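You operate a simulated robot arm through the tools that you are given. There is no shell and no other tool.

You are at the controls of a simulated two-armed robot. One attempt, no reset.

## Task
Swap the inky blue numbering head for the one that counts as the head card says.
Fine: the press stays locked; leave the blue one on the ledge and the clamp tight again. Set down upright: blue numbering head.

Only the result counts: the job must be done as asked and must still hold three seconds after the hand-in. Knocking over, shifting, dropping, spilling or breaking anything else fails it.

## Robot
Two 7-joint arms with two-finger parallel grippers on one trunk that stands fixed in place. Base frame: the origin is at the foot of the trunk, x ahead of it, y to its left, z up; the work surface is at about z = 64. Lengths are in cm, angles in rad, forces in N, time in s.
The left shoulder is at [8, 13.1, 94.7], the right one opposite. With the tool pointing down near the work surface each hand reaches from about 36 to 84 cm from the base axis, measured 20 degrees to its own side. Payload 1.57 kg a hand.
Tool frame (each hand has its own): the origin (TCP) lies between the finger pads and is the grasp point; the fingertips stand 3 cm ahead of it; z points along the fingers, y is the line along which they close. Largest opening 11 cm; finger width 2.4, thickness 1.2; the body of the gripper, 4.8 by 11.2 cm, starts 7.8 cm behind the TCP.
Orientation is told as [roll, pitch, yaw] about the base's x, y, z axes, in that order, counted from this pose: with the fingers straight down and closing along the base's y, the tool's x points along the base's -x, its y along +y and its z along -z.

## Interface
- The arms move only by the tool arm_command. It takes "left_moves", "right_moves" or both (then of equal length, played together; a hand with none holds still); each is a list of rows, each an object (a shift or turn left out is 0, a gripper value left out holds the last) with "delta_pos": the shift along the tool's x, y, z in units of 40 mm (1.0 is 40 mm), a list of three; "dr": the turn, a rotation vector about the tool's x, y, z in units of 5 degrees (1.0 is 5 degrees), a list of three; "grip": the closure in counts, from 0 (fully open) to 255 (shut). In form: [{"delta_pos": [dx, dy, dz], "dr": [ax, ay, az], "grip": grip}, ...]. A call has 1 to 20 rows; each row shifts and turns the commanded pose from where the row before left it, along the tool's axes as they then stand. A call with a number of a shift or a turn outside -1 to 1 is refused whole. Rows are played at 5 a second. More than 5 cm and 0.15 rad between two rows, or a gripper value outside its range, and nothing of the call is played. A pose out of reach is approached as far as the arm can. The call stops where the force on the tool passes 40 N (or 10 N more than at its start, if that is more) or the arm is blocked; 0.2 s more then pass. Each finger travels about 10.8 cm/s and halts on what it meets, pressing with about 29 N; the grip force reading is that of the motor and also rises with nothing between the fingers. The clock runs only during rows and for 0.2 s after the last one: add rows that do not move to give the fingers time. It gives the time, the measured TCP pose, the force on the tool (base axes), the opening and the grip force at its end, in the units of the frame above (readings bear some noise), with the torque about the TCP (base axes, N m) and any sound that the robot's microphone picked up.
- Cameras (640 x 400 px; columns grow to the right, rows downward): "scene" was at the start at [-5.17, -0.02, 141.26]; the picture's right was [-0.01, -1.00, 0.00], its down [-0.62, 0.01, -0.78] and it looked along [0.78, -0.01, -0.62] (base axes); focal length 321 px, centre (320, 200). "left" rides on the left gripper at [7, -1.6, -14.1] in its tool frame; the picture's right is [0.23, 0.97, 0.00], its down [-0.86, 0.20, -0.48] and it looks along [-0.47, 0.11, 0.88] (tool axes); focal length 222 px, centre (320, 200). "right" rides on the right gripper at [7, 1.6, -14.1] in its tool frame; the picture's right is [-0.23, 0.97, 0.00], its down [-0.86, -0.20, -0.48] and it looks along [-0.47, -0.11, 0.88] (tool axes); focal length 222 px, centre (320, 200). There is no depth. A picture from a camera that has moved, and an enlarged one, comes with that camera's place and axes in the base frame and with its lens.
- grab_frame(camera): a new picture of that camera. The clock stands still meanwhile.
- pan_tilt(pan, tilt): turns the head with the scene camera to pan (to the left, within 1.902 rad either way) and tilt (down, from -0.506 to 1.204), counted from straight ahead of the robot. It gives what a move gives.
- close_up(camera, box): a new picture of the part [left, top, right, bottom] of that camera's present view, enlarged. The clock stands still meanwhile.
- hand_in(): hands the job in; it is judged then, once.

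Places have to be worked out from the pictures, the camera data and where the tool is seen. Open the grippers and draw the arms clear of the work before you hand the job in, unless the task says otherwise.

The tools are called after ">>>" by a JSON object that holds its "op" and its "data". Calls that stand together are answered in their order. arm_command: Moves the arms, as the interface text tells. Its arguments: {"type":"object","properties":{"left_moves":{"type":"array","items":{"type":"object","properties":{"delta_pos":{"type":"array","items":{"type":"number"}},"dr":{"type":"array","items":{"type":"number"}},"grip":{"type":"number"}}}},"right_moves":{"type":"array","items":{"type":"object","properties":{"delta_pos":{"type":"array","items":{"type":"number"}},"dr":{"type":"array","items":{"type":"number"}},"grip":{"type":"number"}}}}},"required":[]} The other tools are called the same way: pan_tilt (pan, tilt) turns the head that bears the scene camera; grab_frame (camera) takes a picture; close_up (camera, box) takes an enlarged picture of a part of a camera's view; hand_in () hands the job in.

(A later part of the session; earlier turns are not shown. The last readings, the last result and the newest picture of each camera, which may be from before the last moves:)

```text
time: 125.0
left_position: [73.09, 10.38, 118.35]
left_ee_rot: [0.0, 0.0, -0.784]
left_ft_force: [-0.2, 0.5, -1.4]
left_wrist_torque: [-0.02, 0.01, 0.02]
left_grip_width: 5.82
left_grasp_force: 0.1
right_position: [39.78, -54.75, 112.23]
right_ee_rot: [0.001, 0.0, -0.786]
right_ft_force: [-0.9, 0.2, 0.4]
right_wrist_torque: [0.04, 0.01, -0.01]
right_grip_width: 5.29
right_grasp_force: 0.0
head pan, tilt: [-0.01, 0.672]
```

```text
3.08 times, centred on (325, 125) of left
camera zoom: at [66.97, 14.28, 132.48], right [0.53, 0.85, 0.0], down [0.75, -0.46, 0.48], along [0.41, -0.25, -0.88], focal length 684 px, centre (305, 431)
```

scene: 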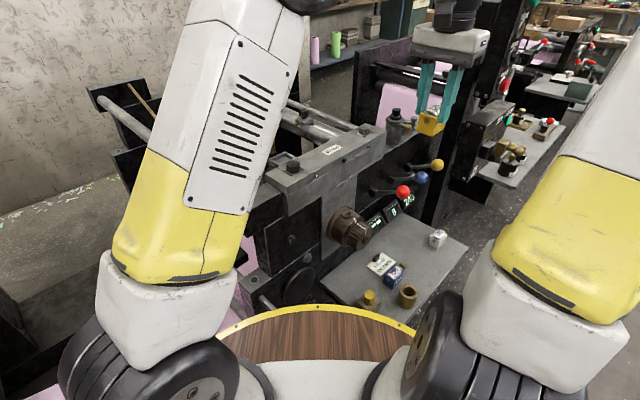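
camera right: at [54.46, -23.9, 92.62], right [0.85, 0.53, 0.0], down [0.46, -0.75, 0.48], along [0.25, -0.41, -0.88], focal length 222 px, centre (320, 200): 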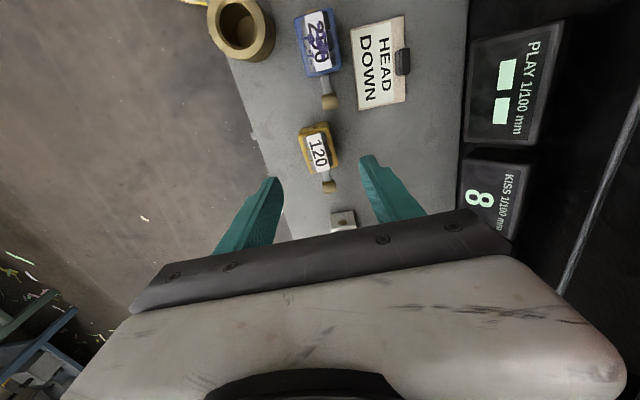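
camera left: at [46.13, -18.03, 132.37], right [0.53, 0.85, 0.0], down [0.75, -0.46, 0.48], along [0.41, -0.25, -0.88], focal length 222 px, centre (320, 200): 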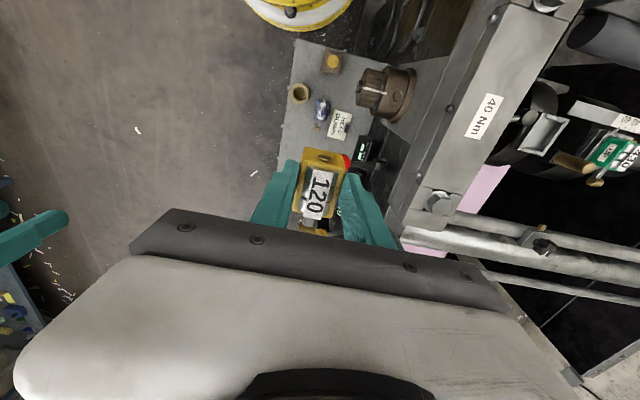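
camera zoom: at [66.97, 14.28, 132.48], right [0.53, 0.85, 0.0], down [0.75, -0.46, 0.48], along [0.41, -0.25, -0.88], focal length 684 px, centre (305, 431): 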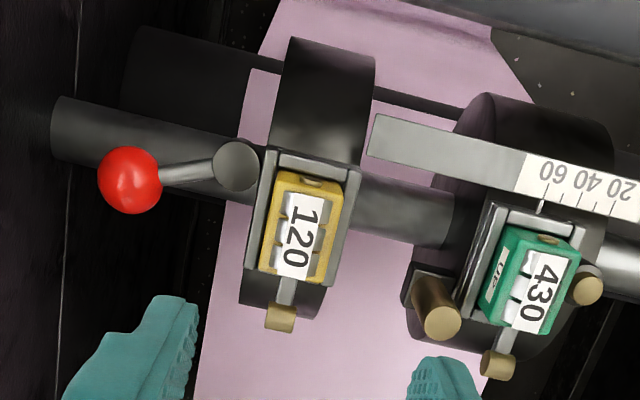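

Gold (DOWN) is seated exactly where blue was: pin (349,232), knob (466,180). Now to re-tighten the clamp. The lever ball is at about [66.85, 2.85, 92.2]. Moving the left hand above it and yawing to −90°, with the opening at 4.6 cm.

>>> {"op": "arm_command", "data": {"left_moves": [{"delta_pos": [-0.08, -0.81, 0]}, {"delta_pos": [-0.08, -0.81, 0]}, {"delta_pos": [-0.07, -0.82, 0]}, {"dr": [0, 0, 1], "grip": 148}, {"dr": [0, 0, 1]}, {"dr": [0, 0, 1]}, {"dr": [0, 0, 1]}, {"dr": [0, 0, 1]}, {"dr": [0, 0, 1]}, {"dr": [0, 0, 1]}, {"dr": [0, 0, 1]}, {"dr": [0, 0, 1]}, {"dr": [0, 0, 0]}]}}

>>> {"op": "grab_frame", "data": {"camera": "left"}}

>>> {"op": "close_up", "data": {"camera": "left", "box": [250, 50, 410, 170]}}

```text
time: 127.8
left_position: [66.78, 2.78, 118.33]
left_ee_rot: [0.001, -0.001, -1.574]
left_ft_force: [0.0, 0.9, 1.0]
left_wrist_torque: [-0.02, -0.04, 0.01]
left_grip_width: 4.63
left_grasp_force: 0.1
right_position: [39.71, -54.82, 112.4]
right_ee_rot: [0.0, 0.001, -0.784]
right_ft_force: [0.6, 0.0, 0.8]
right_wrist_torque: [-0.01, 0.01, 0.03]
right_grip_width: 5.3
right_grasp_force: 0.1
head pan, tilt: [-0.01, 0.672]
```

```text
taken
camera left: at [65.14, 9.9, 132.49], right [0.97, 0.23, 0.0], down [0.2, -0.86, 0.48], along [0.11, -0.47, -0.88], focal length 222 px, centre (320, 200)
```

left: 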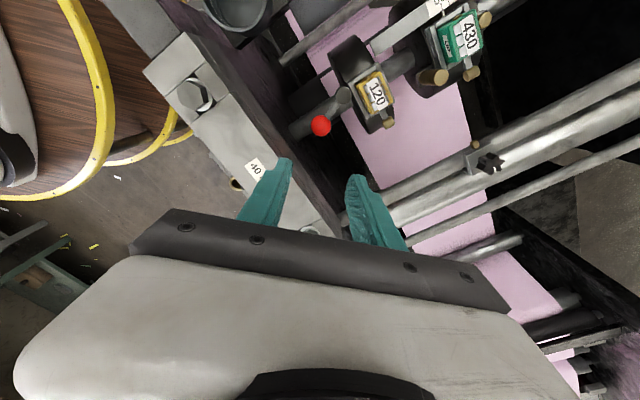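

```text
3.33 times, centred on (330, 110) of left
camera zoom: at [65.14, 9.9, 132.49], right [0.97, 0.23, 0.0], down [0.2, -0.86, 0.48], along [0.11, -0.47, -0.88], focal length 740 px, centre (287, 500)
```

zoom: 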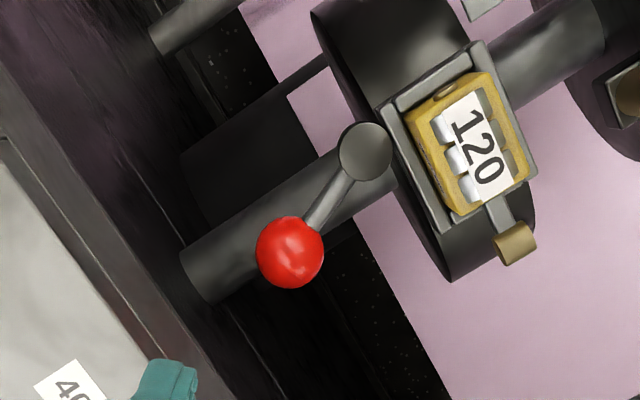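

Ball at about [66.95, 2.9]. Aligning and descending to z≈94 over the ball.

>>> {"op": "arm_command", "data": {"left_moves": [{"delta_pos": [0.025, 0.035, 0.8]}, {"delta_pos": [0, 0, 0.9]}, {"delta_pos": [0, 0, 0.9]}, {"delta_pos": [0, 0, 0.9]}, {"delta_pos": [0, 0, 0.9]}, {"delta_pos": [0, 0, 0.6]}, {"delta_pos": [0, 0, 0]}]}}

>>> {"op": "close_up", "data": {"camera": "left", "box": [240, 60, 400, 240]}}

```text
time: 129.4
left_position: [66.97, 2.94, 98.29]
left_ee_rot: [0.0, 0.001, -1.571]
left_ft_force: [-0.3, -0.1, 0.0]
left_wrist_torque: [-0.03, 0.04, 0.0]
left_grip_width: 4.63
left_grasp_force: 0.2
right_position: [39.73, -54.82, 112.43]
right_ee_rot: [0.001, 0.0, -0.785]
right_ft_force: [-0.4, 0.0, -0.6]
right_wrist_torque: [0.0, -0.03, 0.02]
right_grip_width: 5.28
right_grasp_force: 0.1
head pan, tilt: [-0.01, 0.672]
```

```text
2.22 times, centred on (320, 150) of left
camera zoom: at [65.22, 9.99, 112.47], right [0.97, 0.23, 0.0], down [0.2, -0.86, 0.48], along [0.11, -0.47, -0.88], focal length 494 px, centre (320, 311)
```

zoom: 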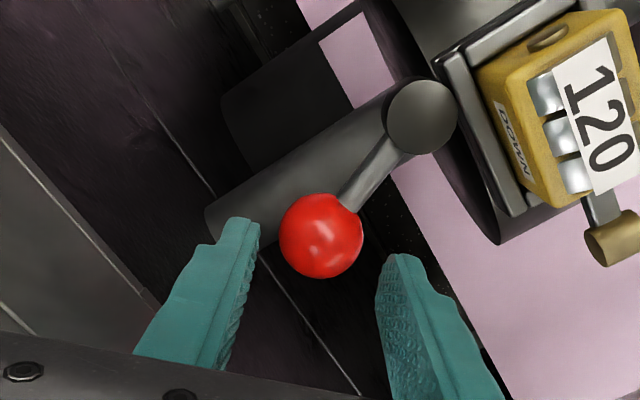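

>>> {"op": "arm_command", "data": {"left_moves": [{"delta_pos": [0, 0, 0.55]}, {"delta_pos": [0, 0, 0.52]}, {"delta_pos": [0, 0, 0]}, {"grip": 200}, {"grip": 200}, {"grip": 200}, {"grip": 200}]}}

>>> {"op": "close_up", "data": {"camera": "left", "box": [240, 60, 400, 240]}}

>>> {"op": "close_up", "data": {"camera": "scene", "box": [220, 115, 320, 185]}}

```text
time: 131.0
left_position: [66.89, 2.9, 94.05]
left_ee_rot: [0.002, 0.001, -1.571]
left_ft_force: [2.0, 1.6, -3.2]
left_wrist_torque: [-0.11, -0.1, 0.02]
left_grip_width: 3.55
left_grasp_force: 41.7
right_position: [39.83, -54.73, 112.26]
right_ee_rot: [-0.002, 0.0, -0.785]
right_ft_force: [0.7, -0.4, 0.0]
right_wrist_torque: [-0.01, 0.0, -0.01]
right_grip_width: 5.3
right_grasp_force: 0.0
head pan, tilt: [-0.01, 0.672]
```

```text
2.22 times, centred on (320, 150) of left
camera zoom: at [65.26, 9.97, 108.25], right [0.97, 0.23, 0.0], down [0.2, -0.86, 0.48], along [0.11, -0.47, -0.88], focal length 494 px, centre (320, 311)
```

zoom: 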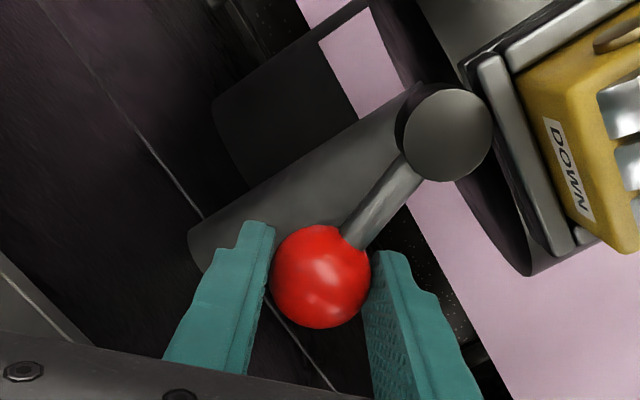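

```text
5.71 times, centred on (270, 150) of scene
camera zoom: at [-5.14, -0.02, 141.26], right [-0.01, -1.0, 0.0], down [-0.62, 0.01, -0.78], along [0.78, -0.01, -0.62], focal length 1832 px, centre (606, 486)
```

zoom: 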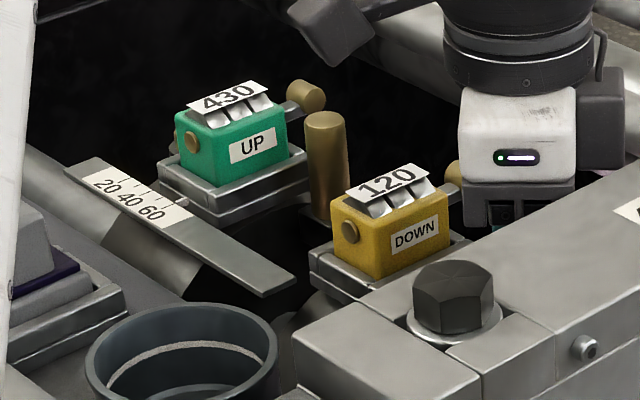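

Ball held, and the shaft is still home in the scene view. I'll move the lever back along its arc with a slight inward bias so the force doesn't twist the shaft. First step:

>>> {"op": "arm_command", "data": {"left_moves": [{"delta_pos": [-0.005, 0.09, 0]}, {"delta_pos": [-0.0125, 0.085, 0]}, {"delta_pos": [0, 0, 0]}]}}

>>> {"op": "close_up", "data": {"camera": "scene", "box": [220, 115, 320, 185]}}

>>> {"op": "close_up", "data": {"camera": "left", "box": [240, 60, 400, 240]}}

```text
time: 131.8
left_position: [67.45, 2.68, 94.14]
left_ee_rot: [-0.003, -0.001, -1.574]
left_ft_force: [-16.5, -10.1, 0.7]
left_wrist_torque: [0.22, 0.31, 0.51]
left_grip_width: 3.52
left_grasp_force: 42.3
right_position: [39.68, -54.98, 112.3]
right_ee_rot: [-0.001, -0.001, -0.785]
right_ft_force: [-0.1, -0.6, -0.8]
right_wrist_torque: [0.01, -0.03, -0.02]
right_grip_width: 5.31
right_grasp_force: 0.0
head pan, tilt: [-0.01, 0.672]
```

```text
5.71 times, centred on (270, 150) of scene
camera zoom: at [-5.25, -0.07, 141.26], right [-0.01, -1.0, 0.0], down [-0.62, 0.01, -0.78], along [0.78, -0.01, -0.62], focal length 1832 px, centre (606, 486)
```

zoom: 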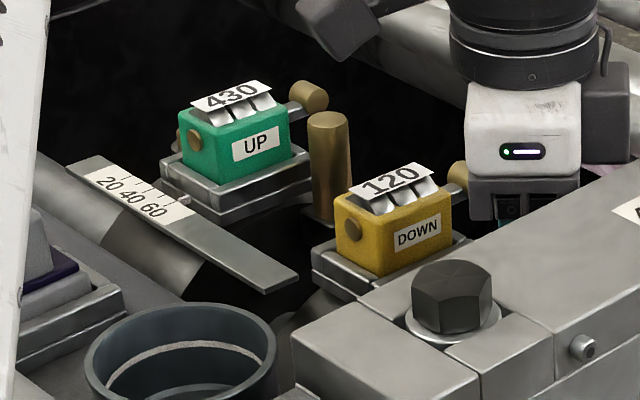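

```text
2.22 times, centred on (320, 150) of left
camera zoom: at [65.84, 9.69, 108.21], right [0.97, 0.23, 0.0], down [0.2, -0.85, 0.48], along [0.11, -0.47, -0.88], focal length 494 px, centre (320, 311)
```

zoom: 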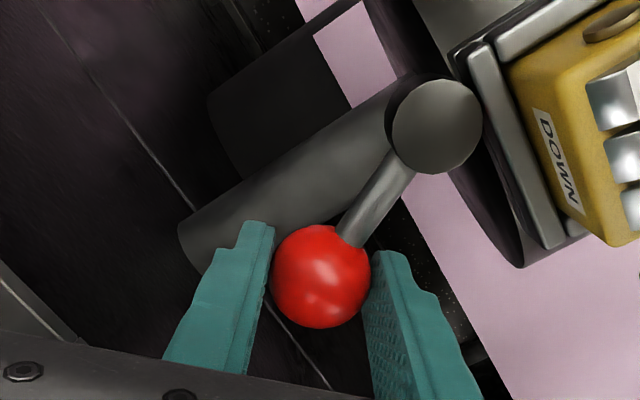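

The shaft nudged by ~1° (about 4 px) along with a few degrees of lever motion. I'll bias the push more toward the post (+e2) so the e1 component stays near zero, and proceed in small steps.

>>> {"op": "arm_command", "data": {"left_moves": [{"delta_pos": [0.03, 0.0, 0]}, {"delta_pos": [-0.01, 0.06, 0]}, {"delta_pos": [-0.005, 0.05, 0]}, {"delta_pos": [0, 0, 0]}]}}

>>> {"op": "close_up", "data": {"camera": "scene", "box": [220, 115, 320, 185]}}

>>> {"op": "close_up", "data": {"camera": "left", "box": [240, 60, 400, 240]}}

```text
time: 132.8
left_position: [68.25, 2.73, 94.08]
left_ee_rot: [0.0, -0.004, -1.575]
left_ft_force: [-10.7, -22.6, -5.6]
left_wrist_torque: [-1.04, 0.04, 0.17]
left_grip_width: 3.53
left_grasp_force: 42.4
right_position: [39.71, -54.92, 112.28]
right_ee_rot: [0.0, 0.0, -0.785]
right_ft_force: [0.0, 0.0, 0.2]
right_wrist_torque: [0.0, -0.03, 0.02]
right_grip_width: 5.29
right_grasp_force: 0.1
head pan, tilt: [-0.01, 0.672]
```

```text
5.71 times, centred on (270, 150) of scene
camera zoom: at [-5.18, -0.12, 141.26], right [-0.01, -1.0, 0.0], down [-0.62, 0.01, -0.78], along [0.78, -0.01, -0.62], focal length 1832 px, centre (606, 486)
```

zoom: 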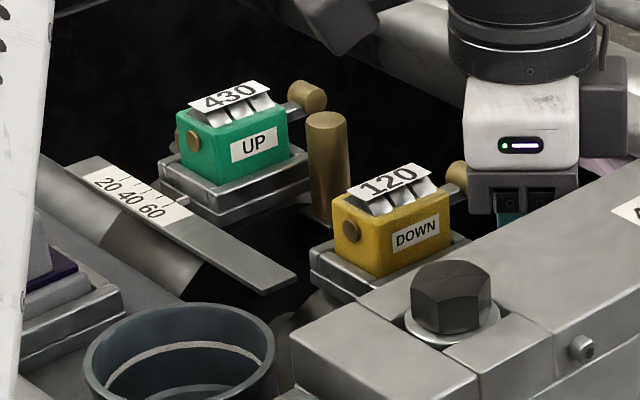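

```text
2.22 times, centred on (320, 150) of left
camera zoom: at [66.4, 9.75, 108.2], right [0.97, 0.23, 0.0], down [0.2, -0.85, 0.48], along [0.11, -0.47, -0.88], focal length 494 px, centre (320, 311)
```

zoom: 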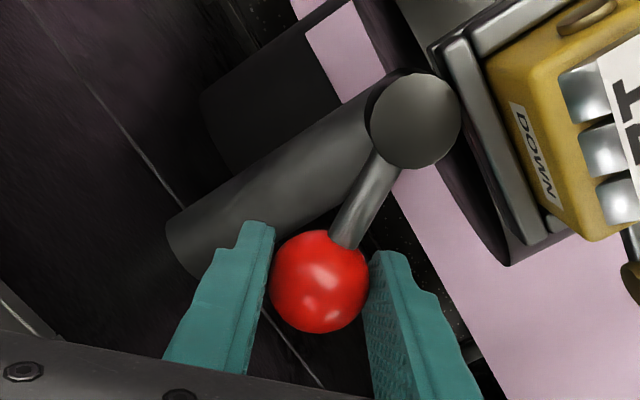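

Lever is turning well (29° in view now) and the shaft is back near home. Continuing the arc with less inward bias.

>>> {"op": "arm_command", "data": {"left_moves": [{"delta_pos": [-0.03, 0.11, 0]}, {"delta_pos": [-0.025, 0.11, 0]}, {"delta_pos": [0, 0, 0]}]}}

>>> {"op": "close_up", "data": {"camera": "scene", "box": [220, 115, 320, 185]}}

>>> {"op": "close_up", "data": {"camera": "left", "box": [240, 60, 400, 240]}}

```text
time: 133.6
left_position: [69.01, 2.85, 94.28]
left_ee_rot: [0.0, 0.001, -1.567]
left_ft_force: [-6.8, -6.3, 3.1]
left_wrist_torque: [-0.2, 0.25, 0.31]
left_grip_width: 3.52
left_grasp_force: 41.8
right_position: [39.69, -55.0, 112.31]
right_ee_rot: [0.002, 0.0, -0.784]
right_ft_force: [-0.4, -0.9, -0.8]
right_wrist_torque: [-0.03, 0.0, -0.01]
right_grip_width: 5.3
right_grasp_force: 0.1
head pan, tilt: [-0.01, 0.672]
```

```text
5.71 times, centred on (270, 150) of scene
camera zoom: at [-5.2, -0.04, 141.26], right [-0.01, -1.0, 0.0], down [-0.62, 0.01, -0.78], along [0.78, -0.01, -0.62], focal length 1832 px, centre (606, 486)
```

zoom: 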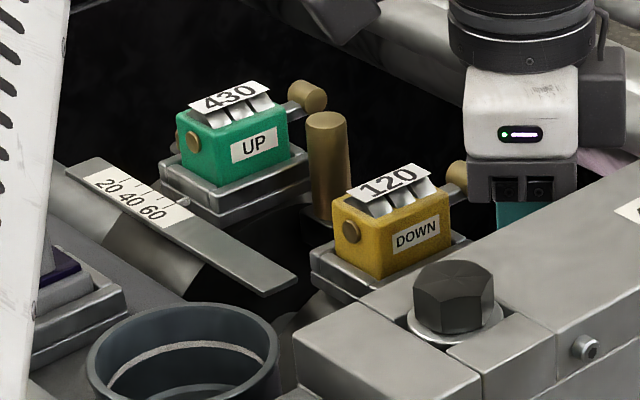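

```text
2.22 times, centred on (320, 150) of left
camera zoom: at [67.29, 9.9, 108.26], right [0.97, 0.23, 0.0], down [0.2, -0.86, 0.48], along [0.11, -0.46, -0.88], focal length 494 px, centre (320, 311)
```

zoom: 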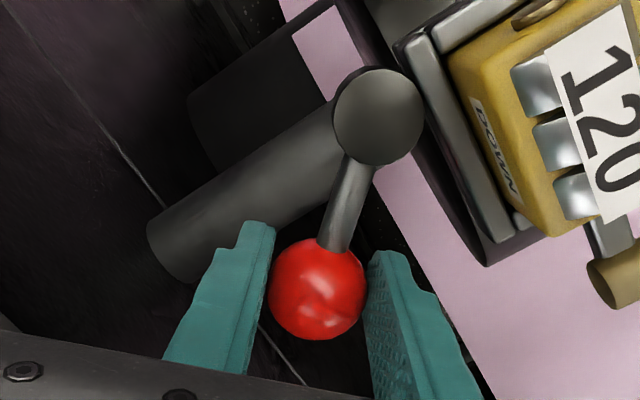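

Lever at about 18° in view; the shaft is at home. Continuing.

>>> {"op": "arm_command", "data": {"left_moves": [{"delta_pos": [-0.03, 0.1, 0]}, {"delta_pos": [-0.02, 0.1, 0]}, {"delta_pos": [0, 0, 0]}]}}

>>> {"op": "arm_command", "data": {"left_moves": [{"delta_pos": [0.005, 0.09, 0]}, {"delta_pos": [0.015, 0.09, 0]}, {"delta_pos": [0, 0, 0]}]}}

>>> {"op": "close_up", "data": {"camera": "scene", "box": [220, 115, 320, 185]}}

>>> {"op": "close_up", "data": {"camera": "left", "box": [240, 60, 400, 240]}}

```text
time: 134.4
left_position: [69.8, 2.59, 94.06]
left_ee_rot: [0.0, 0.004, -1.572]
left_ft_force: [-8.4, 3.6, -1.3]
left_wrist_torque: [0.77, 0.23, 0.37]
left_grip_width: 3.54
left_grasp_force: 42.6
right_position: [39.71, -54.89, 112.32]
right_ee_rot: [-0.002, 0.0, -0.786]
right_ft_force: [-0.2, -0.4, 0.5]
right_wrist_torque: [0.01, -0.01, -0.03]
right_grip_width: 5.31
right_grasp_force: 0.0
head pan, tilt: [-0.01, 0.672]
```

```text
time: 135.2
left_position: [70.31, 2.56, 93.92]
left_ee_rot: [-0.001, 0.001, -1.573]
left_ft_force: [-10.4, -2.4, -5.8]
left_wrist_torque: [0.31, 0.16, 0.51]
left_grip_width: 3.52
left_grasp_force: 42.5
right_position: [39.78, -54.89, 112.36]
right_ee_rot: [0.001, 0.0, -0.785]
right_ft_force: [-0.7, 0.3, 0.5]
right_wrist_torque: [-0.02, -0.03, -0.02]
right_grip_width: 5.31
right_grasp_force: 0.0
head pan, tilt: [-0.01, 0.672]
```

```text
5.71 times, centred on (270, 150) of scene
camera zoom: at [-5.18, -0.04, 141.26], right [-0.01, -1.0, 0.0], down [-0.62, 0.01, -0.78], along [0.78, -0.01, -0.62], focal length 1832 px, centre (606, 486)
```

zoom: 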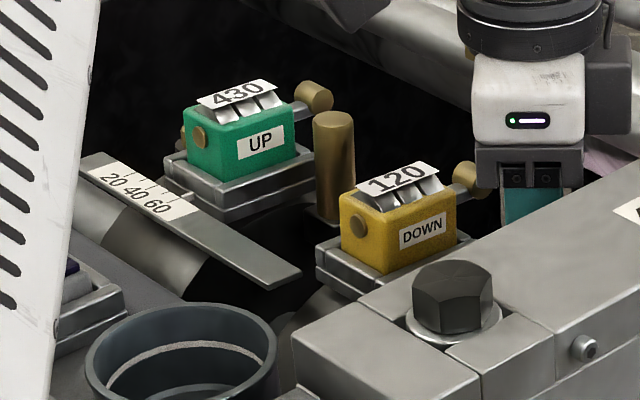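

```text
2.22 times, centred on (320, 150) of left
camera zoom: at [68.77, 9.57, 108.11], right [0.97, 0.23, 0.0], down [0.2, -0.86, 0.48], along [0.11, -0.47, -0.88], focal length 494 px, centre (320, 311)
```

zoom: 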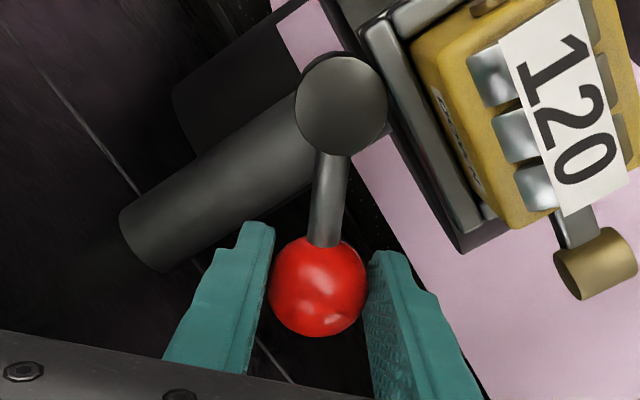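

Lever is nearly straight in view; the shaft crept about 2° the other way (+e1). I'll bias more inward on the next steps, and correct the shaft at the end.

>>> {"op": "arm_command", "data": {"left_moves": [{"delta_pos": [0.05, 0.03, 0.01]}, {"delta_pos": [0.03, 0.07, 0.01]}, {"delta_pos": [0.03, 0.06, 0]}, {"delta_pos": [0, 0, 0]}]}}

>>> {"op": "close_up", "data": {"camera": "scene", "box": [220, 115, 320, 185]}}

>>> {"op": "close_up", "data": {"camera": "left", "box": [240, 60, 400, 240]}}

```text
time: 136.2
left_position: [71.22, 3.05, 94.13]
left_ee_rot: [0.004, -0.001, -1.57]
left_ft_force: [-2.1, -3.0, 8.4]
left_wrist_torque: [0.21, 0.03, 0.11]
left_grip_width: 3.54
left_grasp_force: 42.7
right_position: [39.7, -54.88, 112.33]
right_ee_rot: [0.0, 0.0, -0.784]
right_ft_force: [0.5, 0.3, -0.5]
right_wrist_torque: [0.0, 0.02, 0.0]
right_grip_width: 5.31
right_grasp_force: 0.1
head pan, tilt: [-0.01, 0.672]
```

```text
5.71 times, centred on (270, 150) of scene
camera zoom: at [-5.19, -0.04, 141.26], right [-0.01, -1.0, 0.0], down [-0.62, 0.01, -0.78], along [0.78, -0.01, -0.62], focal length 1832 px, centre (606, 486)
```

zoom: 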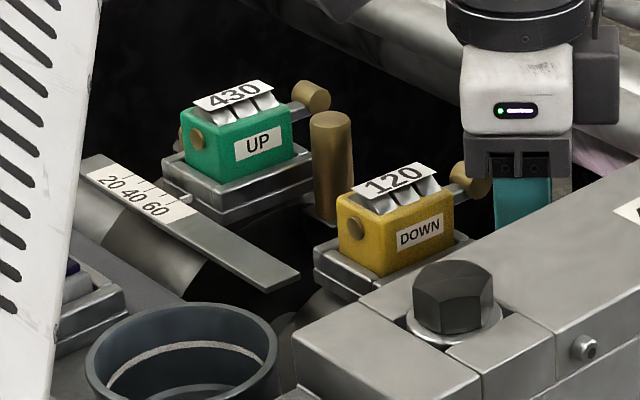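

```text
2.22 times, centred on (320, 150) of left
camera zoom: at [69.49, 10.12, 108.23], right [0.97, 0.23, 0.0], down [0.2, -0.85, 0.48], along [0.11, -0.47, -0.88], focal length 494 px, centre (320, 311)
```

zoom: 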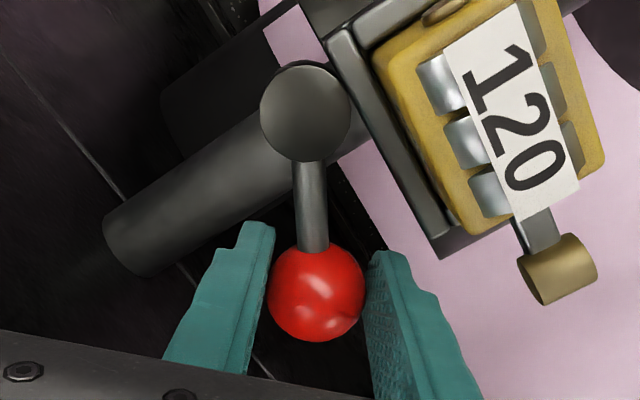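

Shaft came partly back (~1.3° off) and the lever is about 15° from its original tight angle. Continuing.

>>> {"op": "arm_command", "data": {"left_moves": [{"delta_pos": [0.035, 0.07, 0.01]}, {"delta_pos": [0.04, 0.07, 0]}, {"delta_pos": [0, 0, 0]}]}}

>>> {"op": "arm_command", "data": {"left_moves": [{"delta_pos": [0.045, 0.06, 0]}, {"delta_pos": [0.04, 0.06, 0]}, {"delta_pos": [0, 0, 0]}]}}

>>> {"op": "close_up", "data": {"camera": "scene", "box": [220, 115, 320, 185]}}

>>> {"op": "close_up", "data": {"camera": "left", "box": [240, 60, 400, 240]}}

```text
time: 137.0
left_position: [71.77, 3.12, 94.09]
left_ee_rot: [0.001, -0.001, -1.573]
left_ft_force: [-3.2, -10.1, 10.3]
left_wrist_torque: [-0.32, 0.01, 0.41]
left_grip_width: 3.52
left_grasp_force: 42.8
right_position: [39.68, -54.95, 112.29]
right_ee_rot: [-0.001, 0.0, -0.785]
right_ft_force: [-0.6, 0.0, -0.1]
right_wrist_torque: [-0.02, 0.01, -0.04]
right_grip_width: 5.33
right_grasp_force: 0.0
head pan, tilt: [-0.01, 0.672]
```

```text
time: 137.8
left_position: [72.14, 3.65, 94.04]
left_ee_rot: [0.002, -0.003, -1.569]
left_ft_force: [2.1, -12.3, 9.8]
left_wrist_torque: [-0.77, -0.11, 0.34]
left_grip_width: 3.52
left_grasp_force: 42.2
right_position: [39.73, -54.93, 112.17]
right_ee_rot: [0.0, 0.002, -0.785]
right_ft_force: [0.8, -0.6, 0.3]
right_wrist_torque: [0.03, 0.01, 0.0]
right_grip_width: 5.32
right_grasp_force: 0.0
head pan, tilt: [-0.01, 0.672]
```

```text
5.71 times, centred on (270, 150) of scene
camera zoom: at [-5.19, -0.08, 141.26], right [-0.01, -1.0, 0.0], down [-0.62, 0.01, -0.78], along [0.78, -0.01, -0.62], focal length 1832 px, centre (606, 486)
```

zoom: 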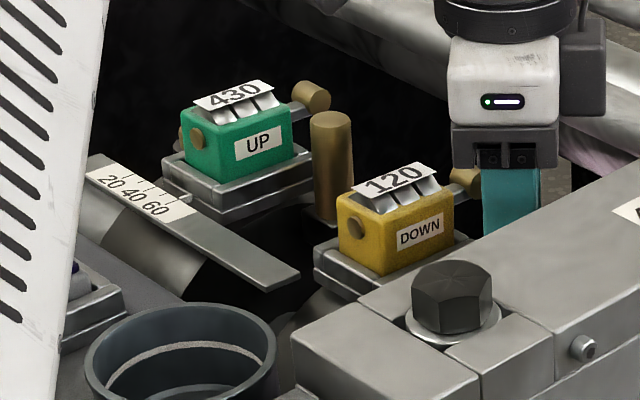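

```text
2.22 times, centred on (320, 150) of left
camera zoom: at [70.46, 10.67, 108.15], right [0.97, 0.23, 0.0], down [0.2, -0.85, 0.48], along [0.11, -0.47, -0.88], focal length 494 px, centre (320, 311)
```

zoom: 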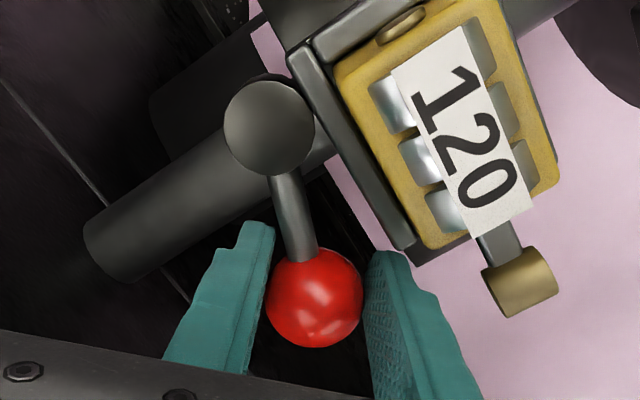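

About 6° left to the original tight angle. Continuing along the tangent.

>>> {"op": "arm_command", "data": {"left_moves": [{"delta_pos": [0.03, 0.08, 0.01]}, {"delta_pos": [0.03, 0.07, 0.01]}, {"delta_pos": [0, 0, 0]}]}}

>>> {"op": "close_up", "data": {"camera": "scene", "box": [220, 115, 320, 185]}}

>>> {"op": "close_up", "data": {"camera": "left", "box": [240, 60, 400, 240]}}

```text
time: 138.6
left_position: [72.58, 3.67, 93.89]
left_ee_rot: [-0.002, 0.0, -1.571]
left_ft_force: [-19.0, -15.1, 21.1]
left_wrist_torque: [0.62, 0.7, 1.32]
left_grip_width: 3.55
left_grasp_force: 42.8
right_position: [39.6, -54.83, 112.23]
right_ee_rot: [0.002, 0.001, -0.784]
right_ft_force: [0.1, -0.5, 0.0]
right_wrist_torque: [-0.03, 0.01, 0.01]
right_grip_width: 5.32
right_grasp_force: 0.1
head pan, tilt: [-0.01, 0.672]
```

```text
5.71 times, centred on (270, 150) of scene
camera zoom: at [-5.33, -0.09, 141.26], right [-0.01, -1.0, 0.0], down [-0.62, 0.01, -0.78], along [0.78, -0.01, -0.62], focal length 1832 px, centre (606, 486)
```

zoom: 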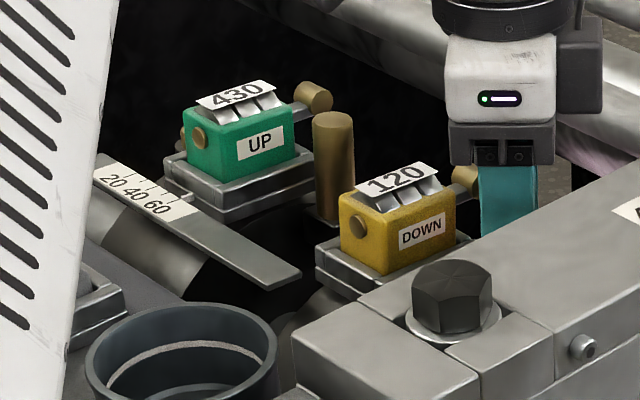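

```text
2.22 times, centred on (320, 150) of left
camera zoom: at [70.88, 10.82, 108.08], right [0.97, 0.23, 0.0], down [0.2, -0.85, 0.48], along [0.11, -0.47, -0.88], focal length 494 px, centre (320, 311)
```

zoom: 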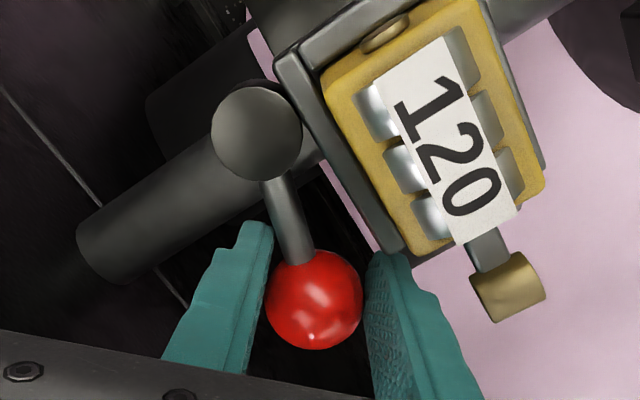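

The lever is now near its tight end (24 N toward +e2), within ~2.5° of the original angle, with the shaft about 2° off toward +e1. I'll push toward −e1 (radially, to turn the shaft home) while keeping closing pressure, and ease z.

>>> {"op": "arm_command", "data": {"left_moves": [{"delta_pos": [0.02, -0.01, -0.03]}, {"delta_pos": [0.04, -0.03, 0]}, {"delta_pos": [0.03, -0.02, 0]}, {"delta_pos": [0, 0, 0]}]}}

>>> {"op": "close_up", "data": {"camera": "scene", "box": [220, 115, 320, 185]}}

>>> {"op": "close_up", "data": {"camera": "left", "box": [240, 60, 400, 240]}}

```text
time: 139.6
left_position: [72.44, 3.77, 94.05]
left_ee_rot: [0.001, -0.009, -1.572]
left_ft_force: [-5.1, -27.2, -1.0]
left_wrist_torque: [-1.61, -0.59, 1.15]
left_grip_width: 3.58
left_grasp_force: 42.5
right_position: [39.76, -55.06, 112.2]
right_ee_rot: [0.001, 0.0, -0.785]
right_ft_force: [1.0, -0.3, -0.6]
right_wrist_torque: [-0.01, -0.03, 0.0]
right_grip_width: 5.29
right_grasp_force: 0.0
head pan, tilt: [-0.01, 0.672]
```

```text
5.71 times, centred on (270, 150) of scene
camera zoom: at [-5.17, -0.14, 141.26], right [-0.01, -1.0, 0.0], down [-0.62, 0.01, -0.78], along [0.78, -0.01, -0.62], focal length 1832 px, centre (606, 486)
```

zoom: 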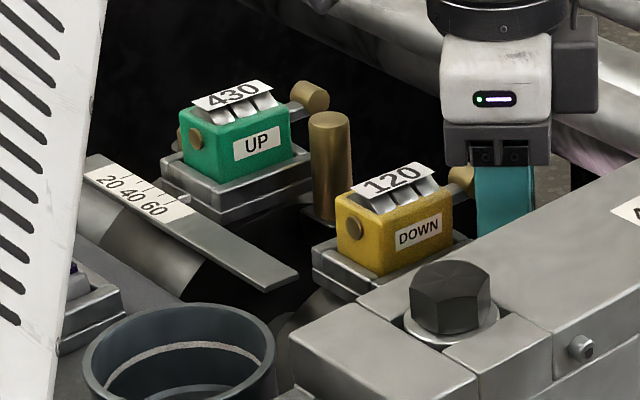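

```text
2.22 times, centred on (320, 150) of left
camera zoom: at [70.8, 10.97, 108.07], right [0.97, 0.23, 0.0], down [0.2, -0.85, 0.48], along [0.11, -0.47, -0.88], focal length 494 px, centre (320, 311)
```

zoom: 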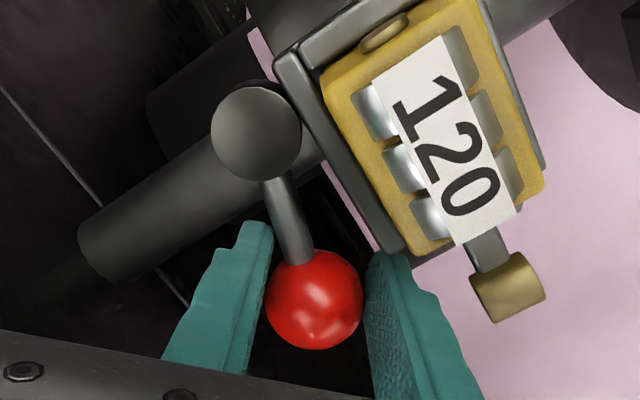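

Lever torque is now about 1.07 Nm, above its sliding friction, so it should be at its stop. I'll apply a bit more pure +e2 pressure to confirm it doesn't travel further.

>>> {"op": "arm_command", "data": {"left_moves": [{"delta_pos": [0.025, 0.025, 0]}, {"delta_pos": [0.01, 0.01, 0]}, {"delta_pos": [0, 0, 0]}]}}

>>> {"op": "close_up", "data": {"camera": "left", "box": [240, 60, 400, 240]}}

>>> {"op": "close_up", "data": {"camera": "scene", "box": [220, 115, 320, 185]}}

```text
time: 140.4
left_position: [72.42, 3.89, 94.0]
left_ee_rot: [-0.003, -0.008, -1.572]
left_ft_force: [-14.2, -30.8, -1.4]
left_wrist_torque: [-1.21, -0.29, 1.63]
left_grip_width: 3.57
left_grasp_force: 43.4
right_position: [39.76, -55.01, 112.25]
right_ee_rot: [-0.001, 0.001, -0.785]
right_ft_force: [1.0, 0.6, 0.6]
right_wrist_torque: [-0.01, -0.01, -0.02]
right_grip_width: 5.31
right_grasp_force: 0.1
head pan, tilt: [-0.01, 0.672]
```

```text
2.22 times, centred on (320, 150) of left
camera zoom: at [70.83, 11.04, 108.08], right [0.97, 0.23, -0.01], down [0.2, -0.85, 0.48], along [0.1, -0.47, -0.88], focal length 494 px, centre (320, 311)
```

zoom: 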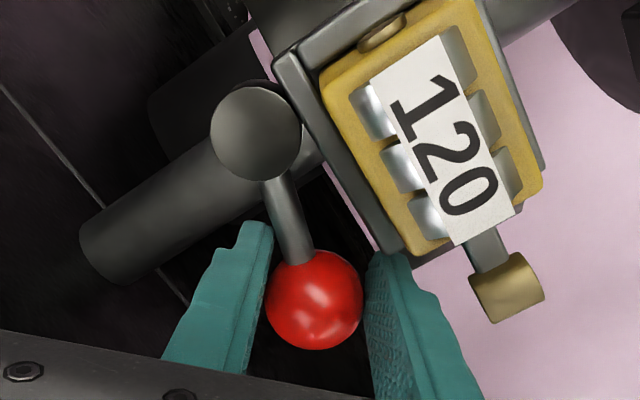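

```text
5.71 times, centred on (270, 150) of scene
camera zoom: at [-5.23, -0.15, 141.26], right [-0.01, -1.0, 0.0], down [-0.62, 0.01, -0.78], along [0.78, -0.01, -0.62], focal length 1832 px, centre (606, 486)
```

zoom: 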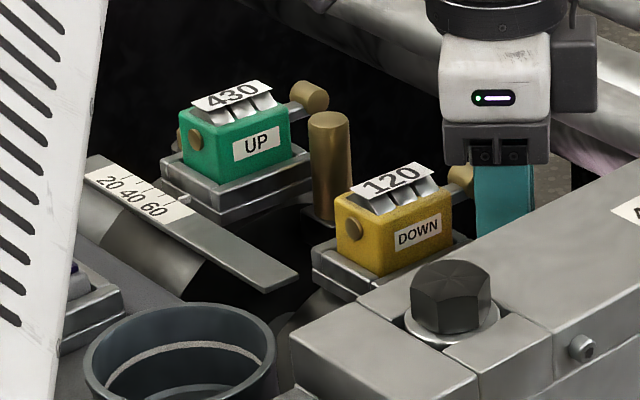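

The reading (32 N toward +e2) may partly be my +x finger touching the tray corner, because the ball has slipped ~0.8 cm along the pads. I'll relax, open, re-centre the hand on the ball, and check again.

>>> {"op": "arm_command", "data": {"left_moves": [{"delta_pos": [-0.06, -0.03, 0]}, {"grip": 170}, {"delta_pos": [-0.1, 0, 0], "grip": 160}, {"delta_pos": [-0.06, 0.02, 0], "grip": 148}, {"grip": 148}, {"grip": 148}]}}

>>> {"op": "close_up", "data": {"camera": "left", "box": [240, 60, 400, 240]}}

>>> {"op": "close_up", "data": {"camera": "scene", "box": [220, 115, 320, 185]}}

```text
time: 141.8
left_position: [72.78, 3.55, 93.99]
left_ee_rot: [-0.001, 0.0, -1.571]
left_ft_force: [-0.1, -0.2, -0.3]
left_wrist_torque: [-0.01, 0.01, -0.01]
left_grip_width: 4.62
left_grasp_force: 0.2
right_position: [39.75, -54.87, 112.31]
right_ee_rot: [0.001, 0.0, -0.785]
right_ft_force: [-1.5, 0.1, 0.1]
right_wrist_torque: [-0.01, 0.03, 0.01]
right_grip_width: 5.3
right_grasp_force: 0.0
head pan, tilt: [-0.01, 0.672]
```

```text
2.22 times, centred on (320, 150) of left
camera zoom: at [70.95, 10.59, 108.12], right [0.97, 0.23, 0.0], down [0.2, -0.86, 0.48], along [0.11, -0.47, -0.88], focal length 494 px, centre (320, 311)
```

zoom: 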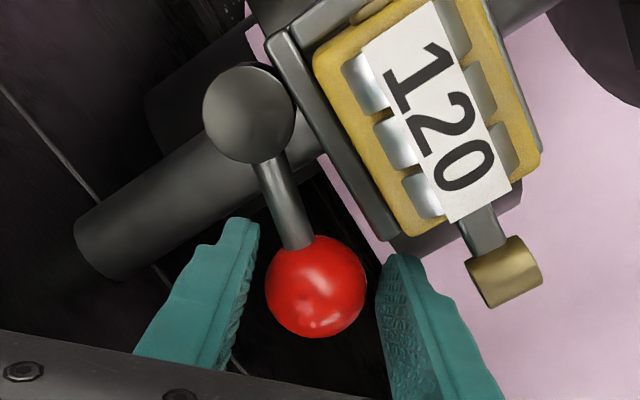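

```text
5.71 times, centred on (270, 150) of scene
camera zoom: at [-5.16, -0.02, 141.26], right [-0.01, -1.0, 0.0], down [-0.62, 0.01, -0.78], along [0.78, -0.01, -0.62], focal length 1832 px, centre (606, 486)
```

zoom: 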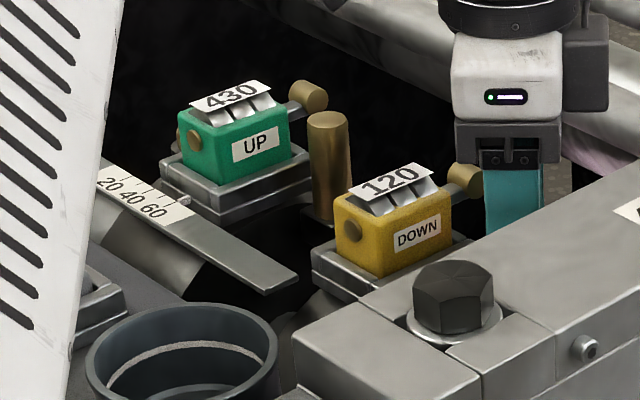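

After releasing, the lever reads ψ≈−58.7°: its original tight angle (post→ball vector (67,174) vs (67,177) originally). The shaft is off by only ~1°. I'll re-grip the ball centred and push radially inward along the lever (no lever torque) to bring the shaft back that last degree.

>>> {"op": "arm_command", "data": {"left_moves": [{"delta_pos": [-0.12, -0.06, 0]}, {"delta_pos": [0, 0, 0]}, {"grip": 200}, {"grip": 200}, {"grip": 200}, {"grip": 200}]}}

>>> {"op": "close_up", "data": {"camera": "scene", "box": [220, 115, 320, 185]}}

>>> {"op": "close_up", "data": {"camera": "left", "box": [240, 60, 400, 240]}}

```text
time: 143.2
left_position: [72.45, 2.95, 94.09]
left_ee_rot: [0.0, 0.0, -1.57]
left_ft_force: [3.3, -1.2, 4.3]
left_wrist_torque: [-0.08, -0.06, -0.04]
left_grip_width: 3.53
left_grasp_force: 42.2
right_position: [39.82, -54.94, 112.39]
right_ee_rot: [-0.001, 0.0, -0.786]
right_ft_force: [1.2, -0.5, 0.7]
right_wrist_torque: [0.01, -0.01, 0.03]
right_grip_width: 5.3
right_grasp_force: 0.0
head pan, tilt: [-0.01, 0.672]
```

```text
5.71 times, centred on (270, 150) of scene
camera zoom: at [-5.16, -0.03, 141.26], right [-0.01, -1.0, 0.0], down [-0.62, 0.01, -0.78], along [0.78, -0.01, -0.62], focal length 1832 px, centre (606, 486)
```

zoom: 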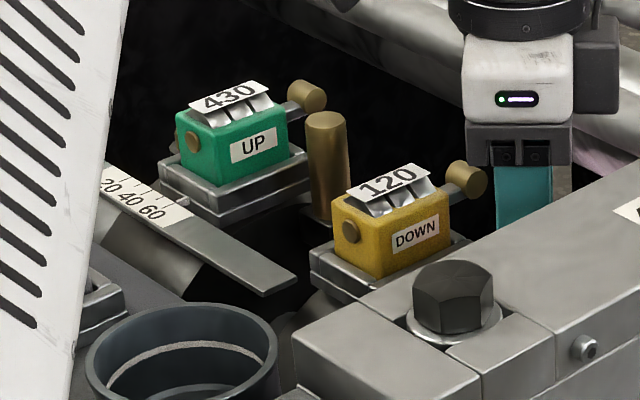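

```text
2.22 times, centred on (320, 150) of left
camera zoom: at [70.69, 10.11, 108.15], right [0.97, 0.23, 0.0], down [0.2, -0.86, 0.48], along [0.11, -0.47, -0.88], focal length 494 px, centre (320, 311)
```

zoom: 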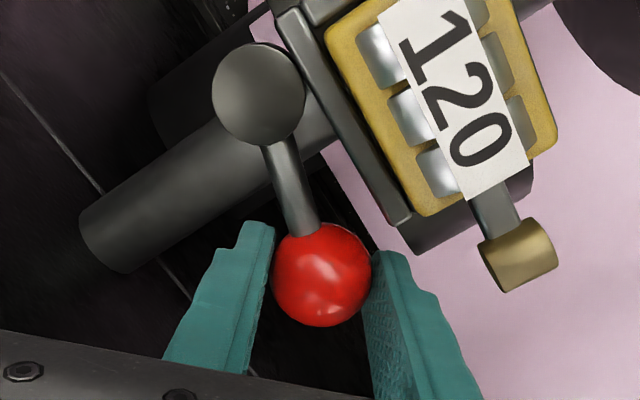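

Gripped and centred at [72.45, 2.95]; the original ball position was [72.38, 3.37]. Moving it +0.5 cm in y both closes the lever the last bit and turns the shaft home.

>>> {"op": "arm_command", "data": {"left_moves": [{"delta_pos": [0.05, -0.01, 0]}, {"delta_pos": [0.04, -0.01, 0]}, {"delta_pos": [0.03, 0, 0]}, {"delta_pos": [0, 0, 0]}]}}

>>> {"op": "close_up", "data": {"camera": "scene", "box": [220, 115, 320, 185]}}

>>> {"op": "close_up", "data": {"camera": "left", "box": [240, 60, 400, 240]}}

```text
time: 144.2
left_position: [72.34, 3.26, 94.16]
left_ee_rot: [0.003, -0.002, -1.572]
left_ft_force: [4.1, -15.3, 10.7]
left_wrist_torque: [-1.07, -0.26, 0.18]
left_grip_width: 3.52
left_grasp_force: 42.7
right_position: [39.66, -54.97, 112.44]
right_ee_rot: [0.0, 0.0, -0.784]
right_ft_force: [0.9, -0.3, 1.1]
right_wrist_torque: [0.01, 0.01, 0.01]
right_grip_width: 5.3
right_grasp_force: 0.0
head pan, tilt: [-0.01, 0.672]
```

```text
5.71 times, centred on (270, 150) of scene
camera zoom: at [-5.18, -0.09, 141.26], right [-0.01, -1.0, 0.0], down [-0.62, 0.01, -0.78], along [0.78, -0.01, -0.62], focal length 1832 px, centre (606, 486)
```

zoom: 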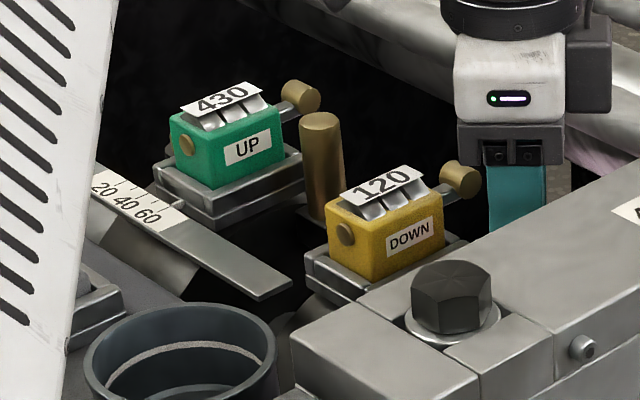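

```text
2.22 times, centred on (320, 150) of left
camera zoom: at [70.6, 10.39, 108.22], right [0.97, 0.23, 0.0], down [0.2, -0.85, 0.48], along [0.11, -0.47, -0.88], focal length 494 px, centre (320, 311)
```

zoom: 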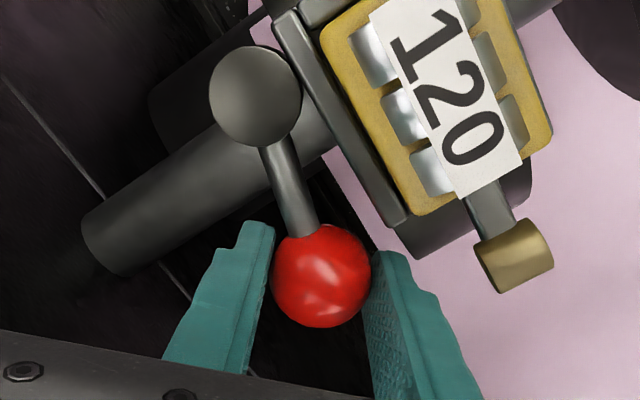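

Shaft is now home in the picture (accounting for the ~3 px camera flex) and the lever vector is (67,179), matching the original (67,177). I'll add a little pure +e2 pressure to make sure the clamp is firmly at its stop.

>>> {"op": "arm_command", "data": {"left_moves": [{"delta_pos": [0.02, 0.025, 0]}, {"delta_pos": [0.02, 0.025, 0]}, {"delta_pos": [0, 0, 0]}]}}

>>> {"op": "close_up", "data": {"camera": "scene", "box": [220, 115, 320, 185]}}

>>> {"op": "close_up", "data": {"camera": "left", "box": [240, 60, 400, 240]}}

```text
time: 145.0
left_position: [72.24, 3.39, 94.1]
left_ee_rot: [-0.002, -0.003, -1.573]
left_ft_force: [-12.5, -22.3, 21.8]
left_wrist_torque: [0.1, 0.22, 0.06]
left_grip_width: 3.55
left_grasp_force: 43.0
right_position: [39.64, -55.01, 112.32]
right_ee_rot: [0.002, -0.001, -0.785]
right_ft_force: [0.2, -0.5, 0.1]
right_wrist_torque: [0.02, 0.0, -0.01]
right_grip_width: 5.3
right_grasp_force: 0.1
head pan, tilt: [-0.01, 0.672]
```

```text
5.71 times, centred on (270, 150) of scene
camera zoom: at [-5.31, -0.12, 141.26], right [-0.01, -1.0, 0.0], down [-0.62, 0.01, -0.78], along [0.78, -0.01, -0.62], focal length 1832 px, centre (606, 486)
```

zoom: 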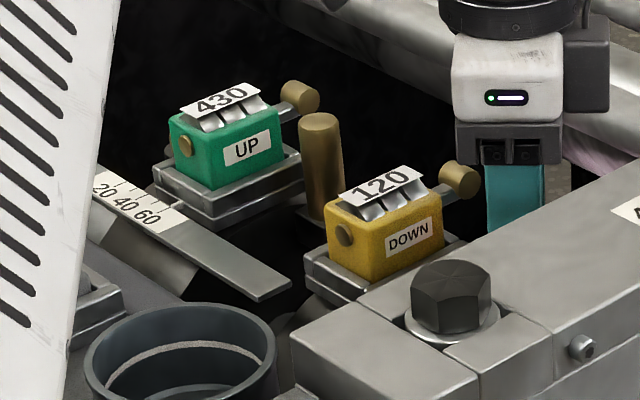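

```text
2.22 times, centred on (320, 150) of left
camera zoom: at [70.68, 10.46, 108.22], right [0.97, 0.22, 0.0], down [0.2, -0.85, 0.48], along [0.11, -0.47, -0.88], focal length 494 px, centre (320, 311)
```

zoom: 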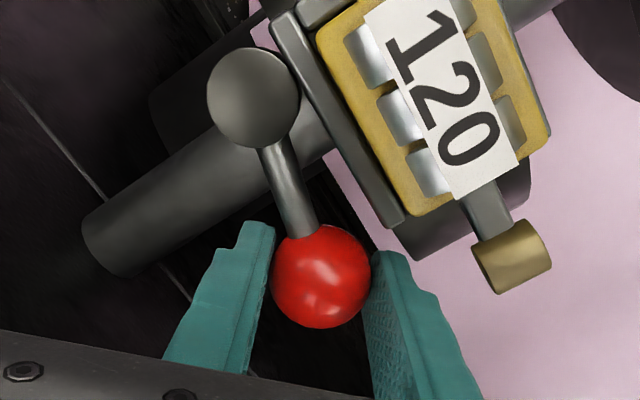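

At 1.35 Nm the lever doesn't move any further, so the clamp is tight at its stop, at the original angle. Unloading gently and releasing the ball.

>>> {"op": "arm_command", "data": {"left_moves": [{"delta_pos": [-0.03, -0.03, 0.02]}, {"delta_pos": [-0.015, -0.005, 0.02]}, {"delta_pos": [0, 0, 0]}]}}

```text
time: 145.8
left_position: [72.38, 3.36, 93.94]
left_ee_rot: [0.004, -0.002, -1.571]
left_ft_force: [-6.0, -16.6, 28.5]
left_wrist_torque: [-0.14, 0.14, -0.02]
left_grip_width: 3.54
left_grasp_force: 42.1
right_position: [39.62, -54.9, 112.36]
right_ee_rot: [0.001, -0.002, -0.786]
right_ft_force: [0.2, 0.8, 1.1]
right_wrist_torque: [-0.01, 0.01, 0.02]
right_grip_width: 5.29
right_grasp_force: 0.1
head pan, tilt: [-0.01, 0.672]
```

>>> {"op": "arm_command", "data": {"left_moves": [{"delta_pos": [-0.02, 0, -0.04]}, {"delta_pos": [-0.02, -0.01, -0.03]}, {"delta_pos": [0, 0, 0]}]}}

>>> {"op": "close_up", "data": {"camera": "scene", "box": [220, 115, 320, 185]}}

```text
time: 146.6
left_position: [72.44, 3.42, 94.11]
left_ee_rot: [0.0, 0.0, -1.571]
left_ft_force: [5.7, -13.1, 4.1]
left_wrist_torque: [-1.18, -0.35, -0.01]
left_grip_width: 3.5
left_grasp_force: 42.4
right_position: [39.76, -54.87, 112.3]
right_ee_rot: [0.001, -0.002, -0.786]
right_ft_force: [-0.6, -0.1, 0.4]
right_wrist_torque: [0.0, 0.03, 0.01]
right_grip_width: 5.27
right_grasp_force: 0.1
head pan, tilt: [-0.01, 0.672]
```

```text
5.71 times, centred on (270, 150) of scene
camera zoom: at [-5.14, -0.07, 141.26], right [-0.01, -1.0, 0.0], down [-0.62, 0.01, -0.78], along [0.78, -0.01, -0.62], focal length 1832 px, centre (606, 486)
```

zoom: 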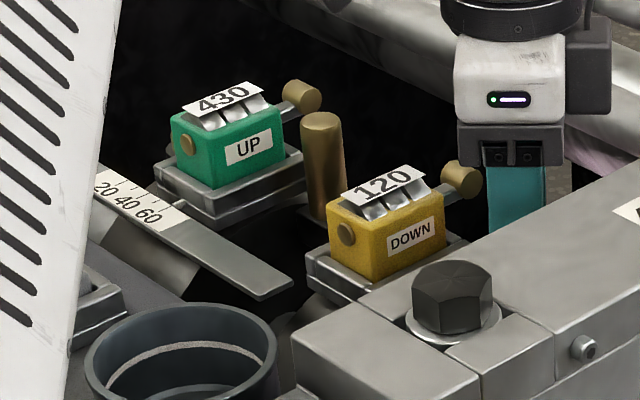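

>>> {"op": "arm_command", "data": {"left_moves": [{"delta_pos": [-0.033, 0.014, -0.008]}, {"delta_pos": [0, 0, 0]}, {"delta_pos": [0, 0, 0]}]}}

>>> {"op": "close_up", "data": {"camera": "scene", "box": [220, 115, 320, 185]}}

```text
time: 147.4
left_position: [72.47, 3.3, 94.04]
left_ee_rot: [-0.003, 0.004, -1.571]
left_ft_force: [-0.8, -2.6, -4.9]
left_wrist_torque: [-0.27, -0.18, 0.0]
left_grip_width: 3.54
left_grasp_force: 42.4
right_position: [39.77, -54.84, 112.26]
right_ee_rot: [0.0, 0.001, -0.787]
right_ft_force: [0.3, 0.3, -0.2]
right_wrist_torque: [-0.03, -0.01, -0.01]
right_grip_width: 5.29
right_grasp_force: 0.1
head pan, tilt: [-0.01, 0.672]
```

```text
5.71 times, centred on (270, 150) of scene
camera zoom: at [-5.15, -0.03, 141.26], right [-0.01, -1.0, 0.0], down [-0.62, 0.01, -0.78], along [0.78, -0.01, -0.62], focal length 1832 px, centre (606, 486)
```

zoom: 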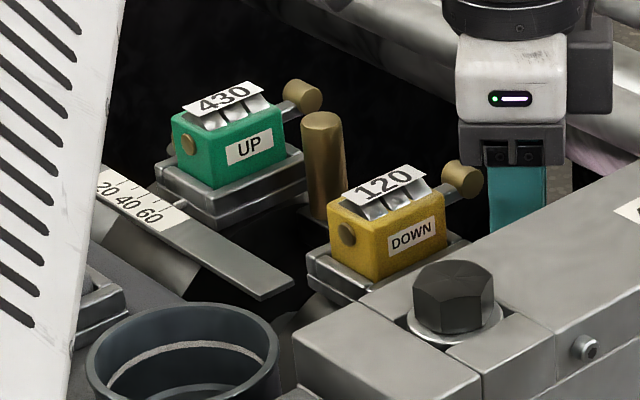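

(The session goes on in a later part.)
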